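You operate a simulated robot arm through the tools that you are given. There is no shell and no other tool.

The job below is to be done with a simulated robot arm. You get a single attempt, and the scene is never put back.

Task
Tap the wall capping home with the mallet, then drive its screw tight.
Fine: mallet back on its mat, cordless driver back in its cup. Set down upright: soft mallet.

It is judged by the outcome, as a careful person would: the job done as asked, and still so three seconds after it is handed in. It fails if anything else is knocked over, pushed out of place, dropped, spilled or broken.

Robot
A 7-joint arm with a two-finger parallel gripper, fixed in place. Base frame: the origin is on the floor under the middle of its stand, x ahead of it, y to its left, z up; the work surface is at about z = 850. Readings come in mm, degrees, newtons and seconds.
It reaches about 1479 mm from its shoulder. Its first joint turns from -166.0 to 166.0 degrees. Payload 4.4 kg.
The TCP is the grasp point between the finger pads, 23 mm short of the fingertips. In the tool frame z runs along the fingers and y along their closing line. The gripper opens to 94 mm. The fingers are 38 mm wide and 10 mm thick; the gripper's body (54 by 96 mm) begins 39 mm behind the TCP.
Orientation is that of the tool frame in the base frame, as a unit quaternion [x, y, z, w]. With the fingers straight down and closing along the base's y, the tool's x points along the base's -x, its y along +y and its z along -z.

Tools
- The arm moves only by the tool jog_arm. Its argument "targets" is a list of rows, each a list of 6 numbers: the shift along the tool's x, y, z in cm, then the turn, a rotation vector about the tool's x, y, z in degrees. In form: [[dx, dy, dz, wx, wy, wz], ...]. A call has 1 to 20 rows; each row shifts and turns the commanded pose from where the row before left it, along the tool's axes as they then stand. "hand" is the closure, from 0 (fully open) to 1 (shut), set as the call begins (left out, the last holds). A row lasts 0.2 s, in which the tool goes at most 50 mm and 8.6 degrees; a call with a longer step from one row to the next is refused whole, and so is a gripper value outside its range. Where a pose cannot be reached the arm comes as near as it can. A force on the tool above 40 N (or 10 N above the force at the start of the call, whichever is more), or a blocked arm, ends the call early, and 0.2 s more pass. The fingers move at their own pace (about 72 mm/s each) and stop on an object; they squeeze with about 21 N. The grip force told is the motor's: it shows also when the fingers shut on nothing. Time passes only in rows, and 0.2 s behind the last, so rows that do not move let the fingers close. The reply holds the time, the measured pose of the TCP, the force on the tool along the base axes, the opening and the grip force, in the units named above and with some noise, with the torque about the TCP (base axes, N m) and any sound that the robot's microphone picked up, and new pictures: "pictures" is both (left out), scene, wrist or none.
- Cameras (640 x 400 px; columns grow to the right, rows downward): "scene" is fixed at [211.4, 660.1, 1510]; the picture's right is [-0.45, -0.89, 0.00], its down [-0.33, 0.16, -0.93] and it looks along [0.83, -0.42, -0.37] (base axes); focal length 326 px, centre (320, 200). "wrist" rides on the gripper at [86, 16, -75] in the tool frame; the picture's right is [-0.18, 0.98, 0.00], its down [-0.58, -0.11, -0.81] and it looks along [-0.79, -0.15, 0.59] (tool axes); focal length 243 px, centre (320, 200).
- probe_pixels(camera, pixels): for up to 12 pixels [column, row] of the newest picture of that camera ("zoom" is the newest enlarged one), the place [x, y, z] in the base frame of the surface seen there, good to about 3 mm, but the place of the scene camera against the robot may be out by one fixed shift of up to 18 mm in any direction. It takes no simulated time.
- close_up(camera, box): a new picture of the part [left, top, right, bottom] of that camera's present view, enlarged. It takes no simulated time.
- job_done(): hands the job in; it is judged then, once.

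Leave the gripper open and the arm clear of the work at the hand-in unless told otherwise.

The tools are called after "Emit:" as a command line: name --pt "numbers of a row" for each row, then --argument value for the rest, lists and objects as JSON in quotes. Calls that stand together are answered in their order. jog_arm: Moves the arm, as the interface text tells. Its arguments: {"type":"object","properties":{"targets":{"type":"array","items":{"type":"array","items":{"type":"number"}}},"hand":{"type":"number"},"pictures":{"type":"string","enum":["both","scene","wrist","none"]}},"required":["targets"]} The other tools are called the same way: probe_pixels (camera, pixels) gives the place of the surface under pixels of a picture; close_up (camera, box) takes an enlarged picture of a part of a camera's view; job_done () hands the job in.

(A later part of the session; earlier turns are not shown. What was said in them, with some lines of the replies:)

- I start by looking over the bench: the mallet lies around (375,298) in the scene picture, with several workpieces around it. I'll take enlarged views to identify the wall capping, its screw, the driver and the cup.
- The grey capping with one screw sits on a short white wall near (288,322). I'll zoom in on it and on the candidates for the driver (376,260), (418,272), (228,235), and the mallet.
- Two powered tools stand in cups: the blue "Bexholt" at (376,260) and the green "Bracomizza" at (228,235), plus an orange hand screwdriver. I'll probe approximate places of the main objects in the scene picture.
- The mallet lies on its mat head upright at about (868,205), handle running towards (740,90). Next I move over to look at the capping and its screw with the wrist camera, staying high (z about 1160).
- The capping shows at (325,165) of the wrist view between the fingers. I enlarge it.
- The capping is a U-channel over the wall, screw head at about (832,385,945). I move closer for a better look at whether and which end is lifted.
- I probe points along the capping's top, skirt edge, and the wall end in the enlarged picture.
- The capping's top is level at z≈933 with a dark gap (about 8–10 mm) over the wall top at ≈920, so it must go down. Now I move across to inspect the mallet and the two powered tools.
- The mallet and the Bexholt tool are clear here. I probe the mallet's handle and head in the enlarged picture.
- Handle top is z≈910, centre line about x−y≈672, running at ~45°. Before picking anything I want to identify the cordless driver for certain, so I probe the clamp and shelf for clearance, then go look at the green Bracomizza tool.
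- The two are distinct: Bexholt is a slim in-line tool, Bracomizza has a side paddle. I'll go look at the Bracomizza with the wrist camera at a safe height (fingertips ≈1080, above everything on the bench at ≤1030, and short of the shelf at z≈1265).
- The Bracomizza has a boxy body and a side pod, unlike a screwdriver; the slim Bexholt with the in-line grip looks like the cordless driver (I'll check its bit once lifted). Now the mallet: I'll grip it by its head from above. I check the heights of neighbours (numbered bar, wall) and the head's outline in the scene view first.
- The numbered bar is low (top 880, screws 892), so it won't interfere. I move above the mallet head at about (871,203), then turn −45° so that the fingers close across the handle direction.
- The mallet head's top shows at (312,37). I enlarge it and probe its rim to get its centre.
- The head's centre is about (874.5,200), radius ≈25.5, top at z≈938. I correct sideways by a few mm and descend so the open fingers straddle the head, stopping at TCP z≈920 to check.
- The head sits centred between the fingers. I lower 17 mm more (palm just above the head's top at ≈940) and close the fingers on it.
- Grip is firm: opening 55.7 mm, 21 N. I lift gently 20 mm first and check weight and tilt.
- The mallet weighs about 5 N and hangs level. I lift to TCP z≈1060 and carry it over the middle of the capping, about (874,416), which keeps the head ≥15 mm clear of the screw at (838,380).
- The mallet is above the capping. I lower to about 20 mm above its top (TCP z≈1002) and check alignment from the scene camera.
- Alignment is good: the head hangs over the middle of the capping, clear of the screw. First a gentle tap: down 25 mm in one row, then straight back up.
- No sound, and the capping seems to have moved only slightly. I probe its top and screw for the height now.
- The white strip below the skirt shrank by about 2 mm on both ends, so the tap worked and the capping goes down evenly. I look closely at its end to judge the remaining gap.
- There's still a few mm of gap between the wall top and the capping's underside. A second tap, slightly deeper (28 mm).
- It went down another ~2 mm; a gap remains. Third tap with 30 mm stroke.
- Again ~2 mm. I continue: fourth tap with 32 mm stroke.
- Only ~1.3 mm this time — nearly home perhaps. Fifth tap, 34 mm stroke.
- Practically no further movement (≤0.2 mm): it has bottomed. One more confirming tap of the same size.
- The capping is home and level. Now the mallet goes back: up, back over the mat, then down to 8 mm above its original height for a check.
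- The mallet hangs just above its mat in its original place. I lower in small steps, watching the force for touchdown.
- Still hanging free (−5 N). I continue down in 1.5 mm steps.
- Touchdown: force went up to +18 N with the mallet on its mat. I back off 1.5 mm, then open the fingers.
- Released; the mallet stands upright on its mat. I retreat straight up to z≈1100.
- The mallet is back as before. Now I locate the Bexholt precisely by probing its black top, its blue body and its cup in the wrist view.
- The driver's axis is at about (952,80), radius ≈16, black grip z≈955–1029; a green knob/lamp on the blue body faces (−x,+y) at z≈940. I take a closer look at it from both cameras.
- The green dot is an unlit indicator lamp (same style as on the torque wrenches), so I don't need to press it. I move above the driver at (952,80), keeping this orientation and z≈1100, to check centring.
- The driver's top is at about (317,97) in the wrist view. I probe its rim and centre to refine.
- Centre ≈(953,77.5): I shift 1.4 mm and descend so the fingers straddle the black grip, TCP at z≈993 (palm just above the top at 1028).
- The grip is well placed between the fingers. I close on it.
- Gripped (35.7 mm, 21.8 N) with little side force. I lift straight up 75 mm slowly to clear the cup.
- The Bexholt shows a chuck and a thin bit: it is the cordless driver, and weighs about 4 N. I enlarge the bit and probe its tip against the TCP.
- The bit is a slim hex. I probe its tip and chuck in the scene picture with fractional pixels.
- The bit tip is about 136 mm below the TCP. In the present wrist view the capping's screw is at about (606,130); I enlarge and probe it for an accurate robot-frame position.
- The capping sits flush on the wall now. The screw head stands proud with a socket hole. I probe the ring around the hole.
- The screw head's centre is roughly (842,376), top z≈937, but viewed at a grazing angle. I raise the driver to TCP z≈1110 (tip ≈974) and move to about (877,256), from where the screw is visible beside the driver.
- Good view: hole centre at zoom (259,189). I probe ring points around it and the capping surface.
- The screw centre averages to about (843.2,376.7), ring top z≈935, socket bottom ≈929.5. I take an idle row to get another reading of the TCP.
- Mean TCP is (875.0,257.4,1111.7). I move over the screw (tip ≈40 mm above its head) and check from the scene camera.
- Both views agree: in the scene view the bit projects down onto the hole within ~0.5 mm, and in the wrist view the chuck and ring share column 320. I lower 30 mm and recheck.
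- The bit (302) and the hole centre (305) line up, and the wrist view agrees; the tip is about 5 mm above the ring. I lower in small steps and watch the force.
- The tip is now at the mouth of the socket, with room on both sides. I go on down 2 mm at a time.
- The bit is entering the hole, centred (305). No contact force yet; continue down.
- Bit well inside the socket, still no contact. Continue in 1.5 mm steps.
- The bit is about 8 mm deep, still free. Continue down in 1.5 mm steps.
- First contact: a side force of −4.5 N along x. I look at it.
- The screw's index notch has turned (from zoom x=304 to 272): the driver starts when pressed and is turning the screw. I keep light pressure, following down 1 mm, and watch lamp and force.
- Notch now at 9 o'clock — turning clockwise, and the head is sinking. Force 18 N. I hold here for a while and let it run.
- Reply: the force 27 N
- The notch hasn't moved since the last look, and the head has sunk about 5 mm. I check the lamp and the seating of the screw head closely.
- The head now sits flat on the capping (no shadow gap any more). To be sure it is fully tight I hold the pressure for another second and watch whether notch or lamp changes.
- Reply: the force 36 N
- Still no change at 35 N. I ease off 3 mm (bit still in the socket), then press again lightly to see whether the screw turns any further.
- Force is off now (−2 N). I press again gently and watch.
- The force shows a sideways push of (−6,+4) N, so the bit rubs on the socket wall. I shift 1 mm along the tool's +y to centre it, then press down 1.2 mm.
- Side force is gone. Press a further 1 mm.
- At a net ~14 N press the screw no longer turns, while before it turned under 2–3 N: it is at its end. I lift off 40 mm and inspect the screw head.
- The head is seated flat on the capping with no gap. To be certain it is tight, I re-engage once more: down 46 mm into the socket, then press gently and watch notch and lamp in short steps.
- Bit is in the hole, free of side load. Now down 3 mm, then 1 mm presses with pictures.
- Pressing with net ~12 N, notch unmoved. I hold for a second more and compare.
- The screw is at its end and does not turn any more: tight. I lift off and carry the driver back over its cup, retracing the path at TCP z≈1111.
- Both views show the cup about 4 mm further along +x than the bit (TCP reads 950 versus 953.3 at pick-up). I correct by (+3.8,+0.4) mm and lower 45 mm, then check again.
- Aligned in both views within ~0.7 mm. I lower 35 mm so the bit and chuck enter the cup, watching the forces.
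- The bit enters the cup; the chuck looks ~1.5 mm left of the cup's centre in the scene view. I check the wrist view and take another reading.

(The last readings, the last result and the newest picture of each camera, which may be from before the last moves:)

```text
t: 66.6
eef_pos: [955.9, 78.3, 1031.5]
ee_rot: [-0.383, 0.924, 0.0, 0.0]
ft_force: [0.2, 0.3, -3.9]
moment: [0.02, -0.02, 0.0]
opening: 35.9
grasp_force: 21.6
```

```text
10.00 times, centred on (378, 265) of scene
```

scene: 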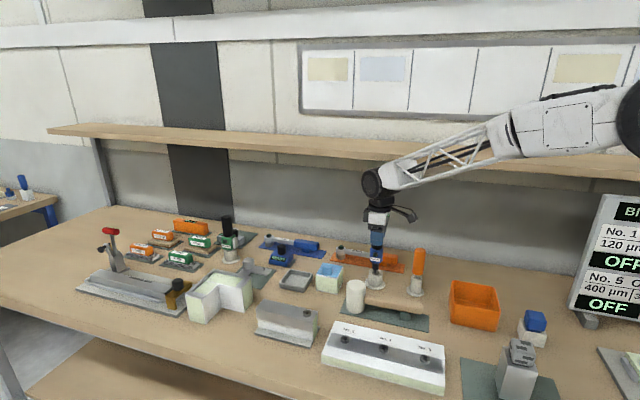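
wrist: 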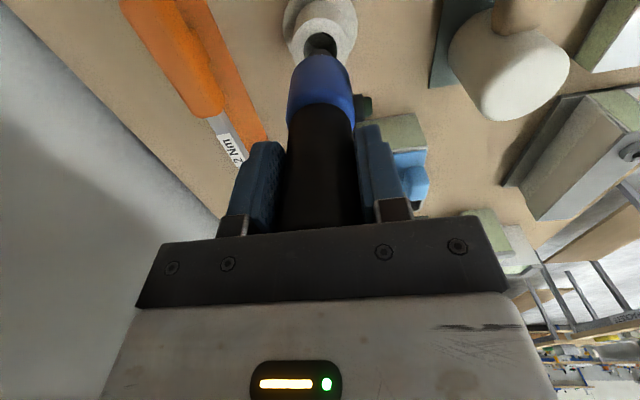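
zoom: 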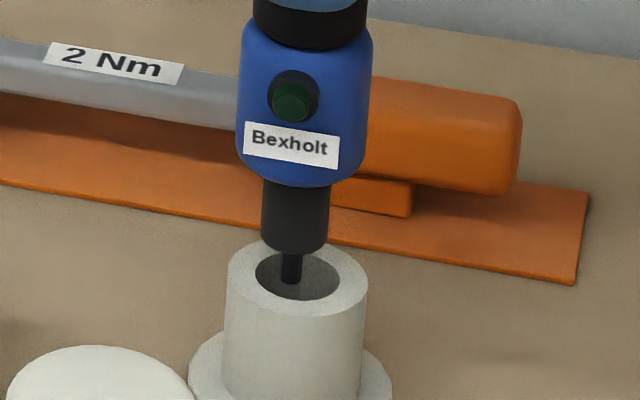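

TCP averages (955.6,78.4), i.e. about 2 mm off the pick-up point; both cameras agree on a (−1.5,−0.9) mm correction. I apply it and lower 28 mm.

Emit:
jog_arm --pt "0.17 0.04 0 0 0 0" --pt "0 0 1.0 0 0 0" --pt "0 0 1.0 0 0 0" --pt "0 0 0.8 0 0 0" --pt "0 0 0 0 0 0" --hand 1 --pictures "scene"

Emit:
close_up --camera "scene" --box '[356, 245, 400, 285]'

```text
t: 67.8
eef_pos: [954.0, 76.2, 1003.1]
ee_rot: [-0.382, 0.924, -0.001, 0.0]
ft_force: [-0.4, 0.1, -4.6]
moment: [0.03, 0.03, -0.03]
opening: 35.6
grasp_force: 20.5
```

scene: 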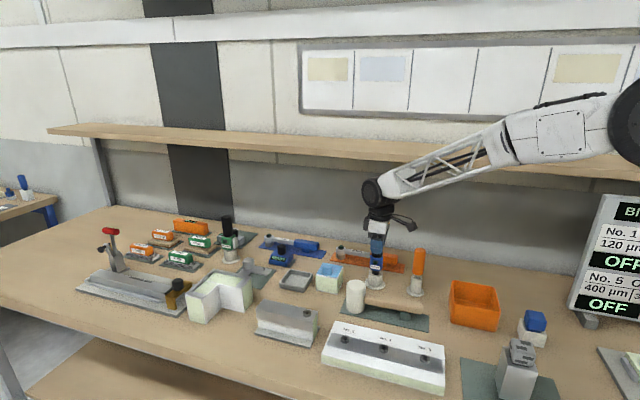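

```text
10.00 times, centred on (378, 265) of scene
```

zoom: 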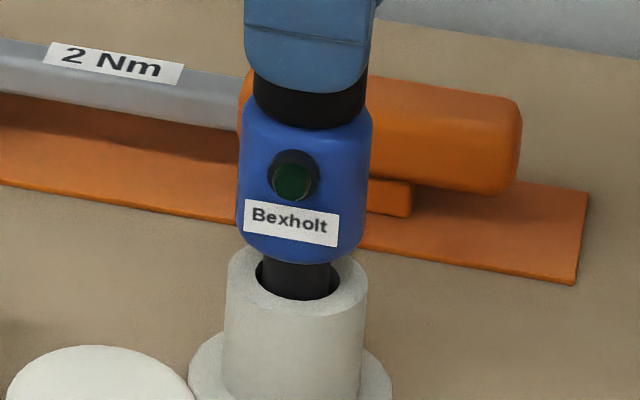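

The chuck is in the cup with no side load; about 7 mm to go. I lower 5 mm, then millimetre steps until it seats.

Emit:
jog_arm --pt "0 0 0.5 0 0 0" --pt "0 0 0 0 0 0" --hand 1 --pictures "none"

Emit:
jog_arm --pt "0 0 0.15 0 0 0" --pt "0 0 0 0 0 0" --hand 1 --pictures "none"

Emit:
jog_arm --pt "0 0 0.15 0 0 0" --pt "0 0 0 0 0 0" --hand 1 --pictures "none"

```text
t: 68.4
eef_pos: [954.9, 78.3, 997.3]
ee_rot: [-0.382, 0.924, 0.0, 0.0]
ft_force: [-0.4, -0.8, -4.6]
moment: [0.01, -0.02, 0.0]
opening: 35.5
grasp_force: 20.7
```

```text
t: 69.0
eef_pos: [954.5, 76.9, 996.4]
ee_rot: [-0.383, 0.924, 0.0, -0.001]
ft_force: [0.1, 0.4, -4.7]
moment: [-0.02, 0.01, 0.0]
opening: 35.5
grasp_force: 20.9
```

```text
t: 69.6
eef_pos: [954.7, 77.8, 993.7]
ee_rot: [-0.383, 0.924, -0.001, -0.001]
ft_force: [0.1, 0.5, -4.4]
moment: [-0.03, 0.05, -0.02]
opening: 35.5
grasp_force: 21.0
```

Still hanging freely at 994. I continue in 1 mm steps.

Emit:
jog_arm --pt "0 0 0.1 0 0 0" --pt "0 0 0 0 0 0" --hand 1 --pictures "none"

Emit:
jog_arm --pt "0 0 0.1 0 0 0" --pt "0 0 0 0 0 0" --hand 1 --pictures "scene"

Emit:
close_up --camera "scene" --box '[362, 250, 394, 290]'

```text
t: 70.2
eef_pos: [954.8, 77.9, 991.6]
ee_rot: [-0.382, 0.924, 0.0, 0.0]
ft_force: [-0.1, 0.1, -4.3]
moment: [-0.05, 0.05, 0.02]
opening: 35.3
grasp_force: 21.2
```

```text
t: 70.8
eef_pos: [954.4, 75.8, 991.6]
ee_rot: [-0.382, 0.924, 0.0, 0.001]
ft_force: [0.0, 0.9, -0.7]
moment: [0.16, -0.05, -0.02]
opening: 35.7
grasp_force: 21.0
```

scene: 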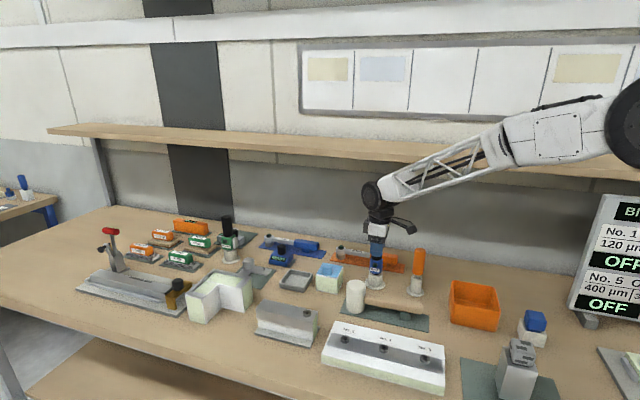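

```text
10.00 times, centred on (378, 270) of scene
```

zoom: 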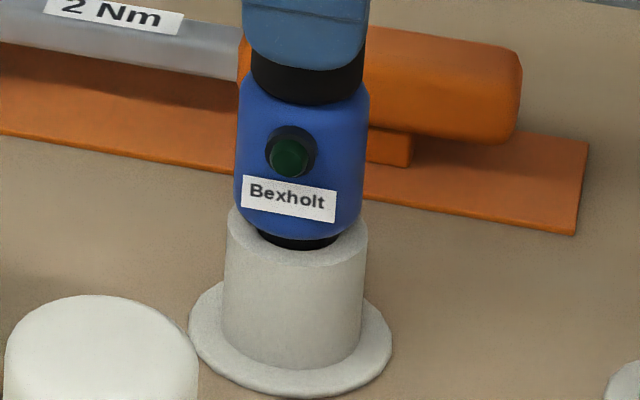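

The driver is seated: the weight is now on the cup, and its body sits at the same height as at the start. I open the fingers.

Emit:
jog_arm --pt "0 0 0 0 0 0" --pt "0 0 0 0 0 0" --pt "0 0 0 0 0 0" --pt "0 0 0 0 0 0" --hand 0

Emit:
close_up --camera "scene" --box '[356, 225, 400, 290]'

```text
t: 71.8
eef_pos: [954.7, 78.2, 992.6]
ee_rot: [-0.383, 0.924, 0.0, 0.0]
ft_force: [0.3, -1.1, -0.1]
moment: [-0.01, 0.0, -0.01]
opening: 94.2
grasp_force: 0.1
```

scene: 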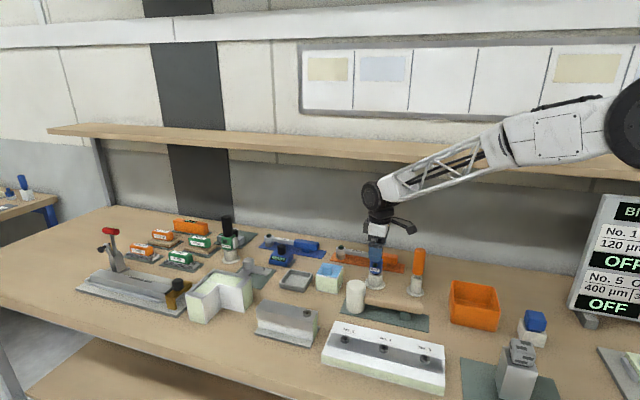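
wrist: 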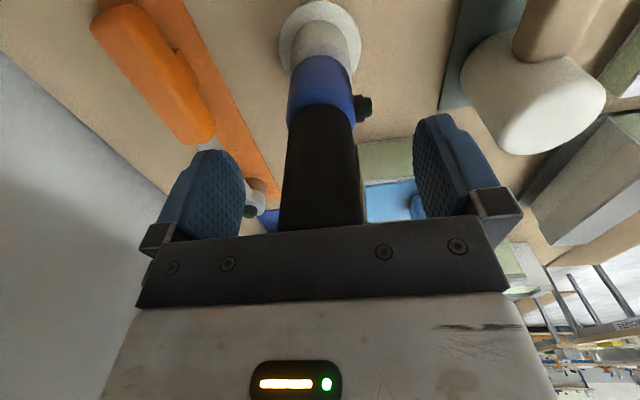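

```text
6.15 times, centred on (378, 258) of scene
```

zoom: 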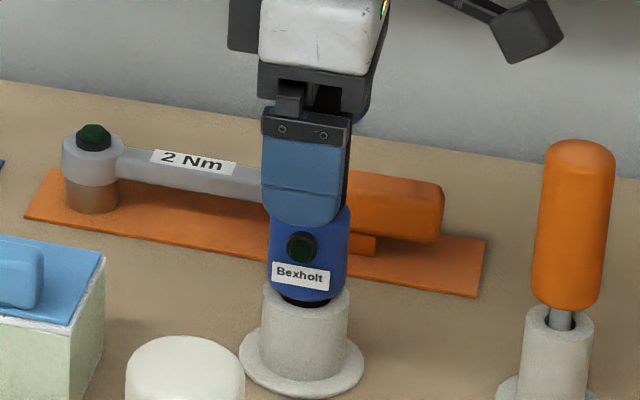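

The driver stands in its cup. I withdraw straight up, then back to a clear place away from the work.

Emit:
jog_arm --pt "0 0 -1.0 0 0 0" --pt "0 0 -2.5 0 0 0" --pt "0 0 -4.0 0 0 0" --pt "0 0 -4.0 0 0 0" --pt "0 0 -4.0 0 0 0" --pt "2.5 2.5 -2.0 0 0 0" --pt "2.5 2.5 -2.0 0 0 0" --pt "2.5 2.5 -2.0 0 0 0" --pt "2.5 2.5 -2.0 0 0 0" --pt "2.5 2.5 -1.0 0 0 0" --pt "0 0 0 0 0 0" --hand 0

Emit:
close_up --camera "scene" --box '[230, 220, 450, 358]'

Emit:
close_up --camera "scene" --box '[250, 290, 330, 350]'

```text
t: 74.2
eef_pos: [780.0, 77.8, 1239.0]
ee_rot: [-0.383, 0.924, 0.001, -0.001]
ft_force: [0.4, -1.2, -0.1]
moment: [-0.01, 0.03, -0.01]
opening: 94.2
grasp_force: 0.1
```

scene: 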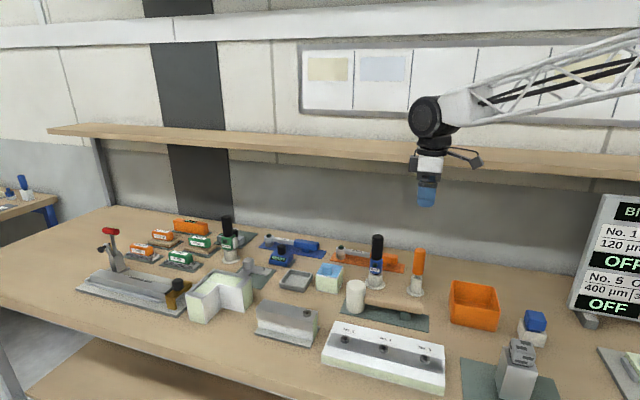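
wrist: 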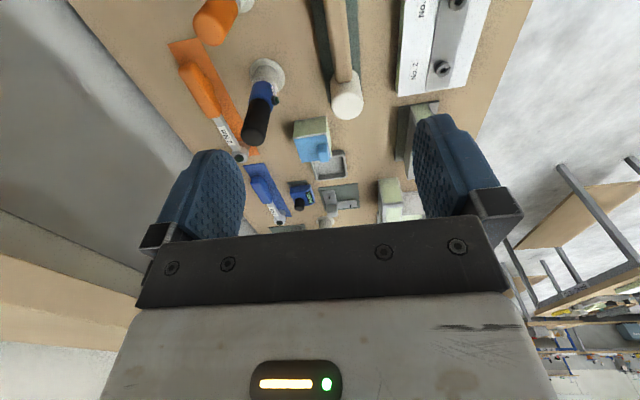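

```text
2.90 times, centred on (340, 289) of scene
```

zoom: 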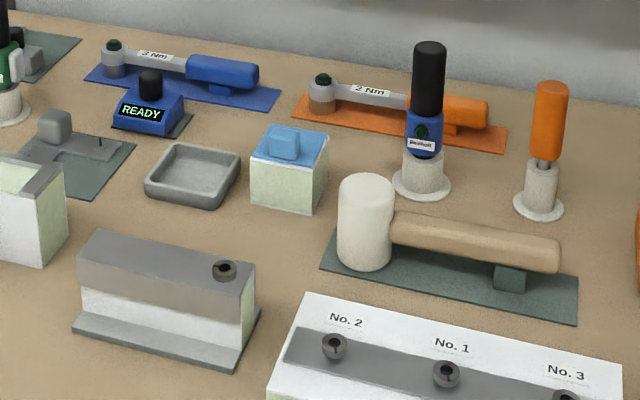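

```text
6.67 times, centred on (290, 320) of scene
```

zoom: 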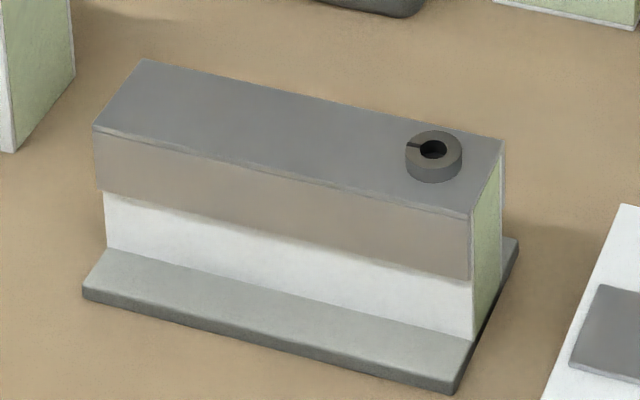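

Final check: the capping is flush and level with its screw head seated. The mallet stands upright on its mat and the driver is in its cup. Nothing else has moved, the gripper is open and the arm is clear. I hand in the job.

Emit:
job_done

```text
The job is handed in.
```

The wall capping is tapped home and its screw is driven down tight. I've handed the job in, but no result has come back.

- **Capping:** it went down about 8 mm over five taps. A sixth tap gave no further movement. It sits flush on the wall and looks level.
- **Screw:** I used the blue Bexholt driver, which has a hex bit and started turning when pressed into the socket. The head sank about 5 mm until it sat flat on the capping. It did not turn any further when I pressed up to 35 N or re-engaged it.
- **Not confirmed:** the green lamp on the driver never lit, and no sound was picked up. I judged the screw tight because the head was seated and it would not turn, not from a torque signal.
- **Tools:** the soft mallet is standing upright on its mat, and the driver is seated in its cup.
- **Bench:** nothing else appears to have been moved. The gripper is open and the arm is clear.
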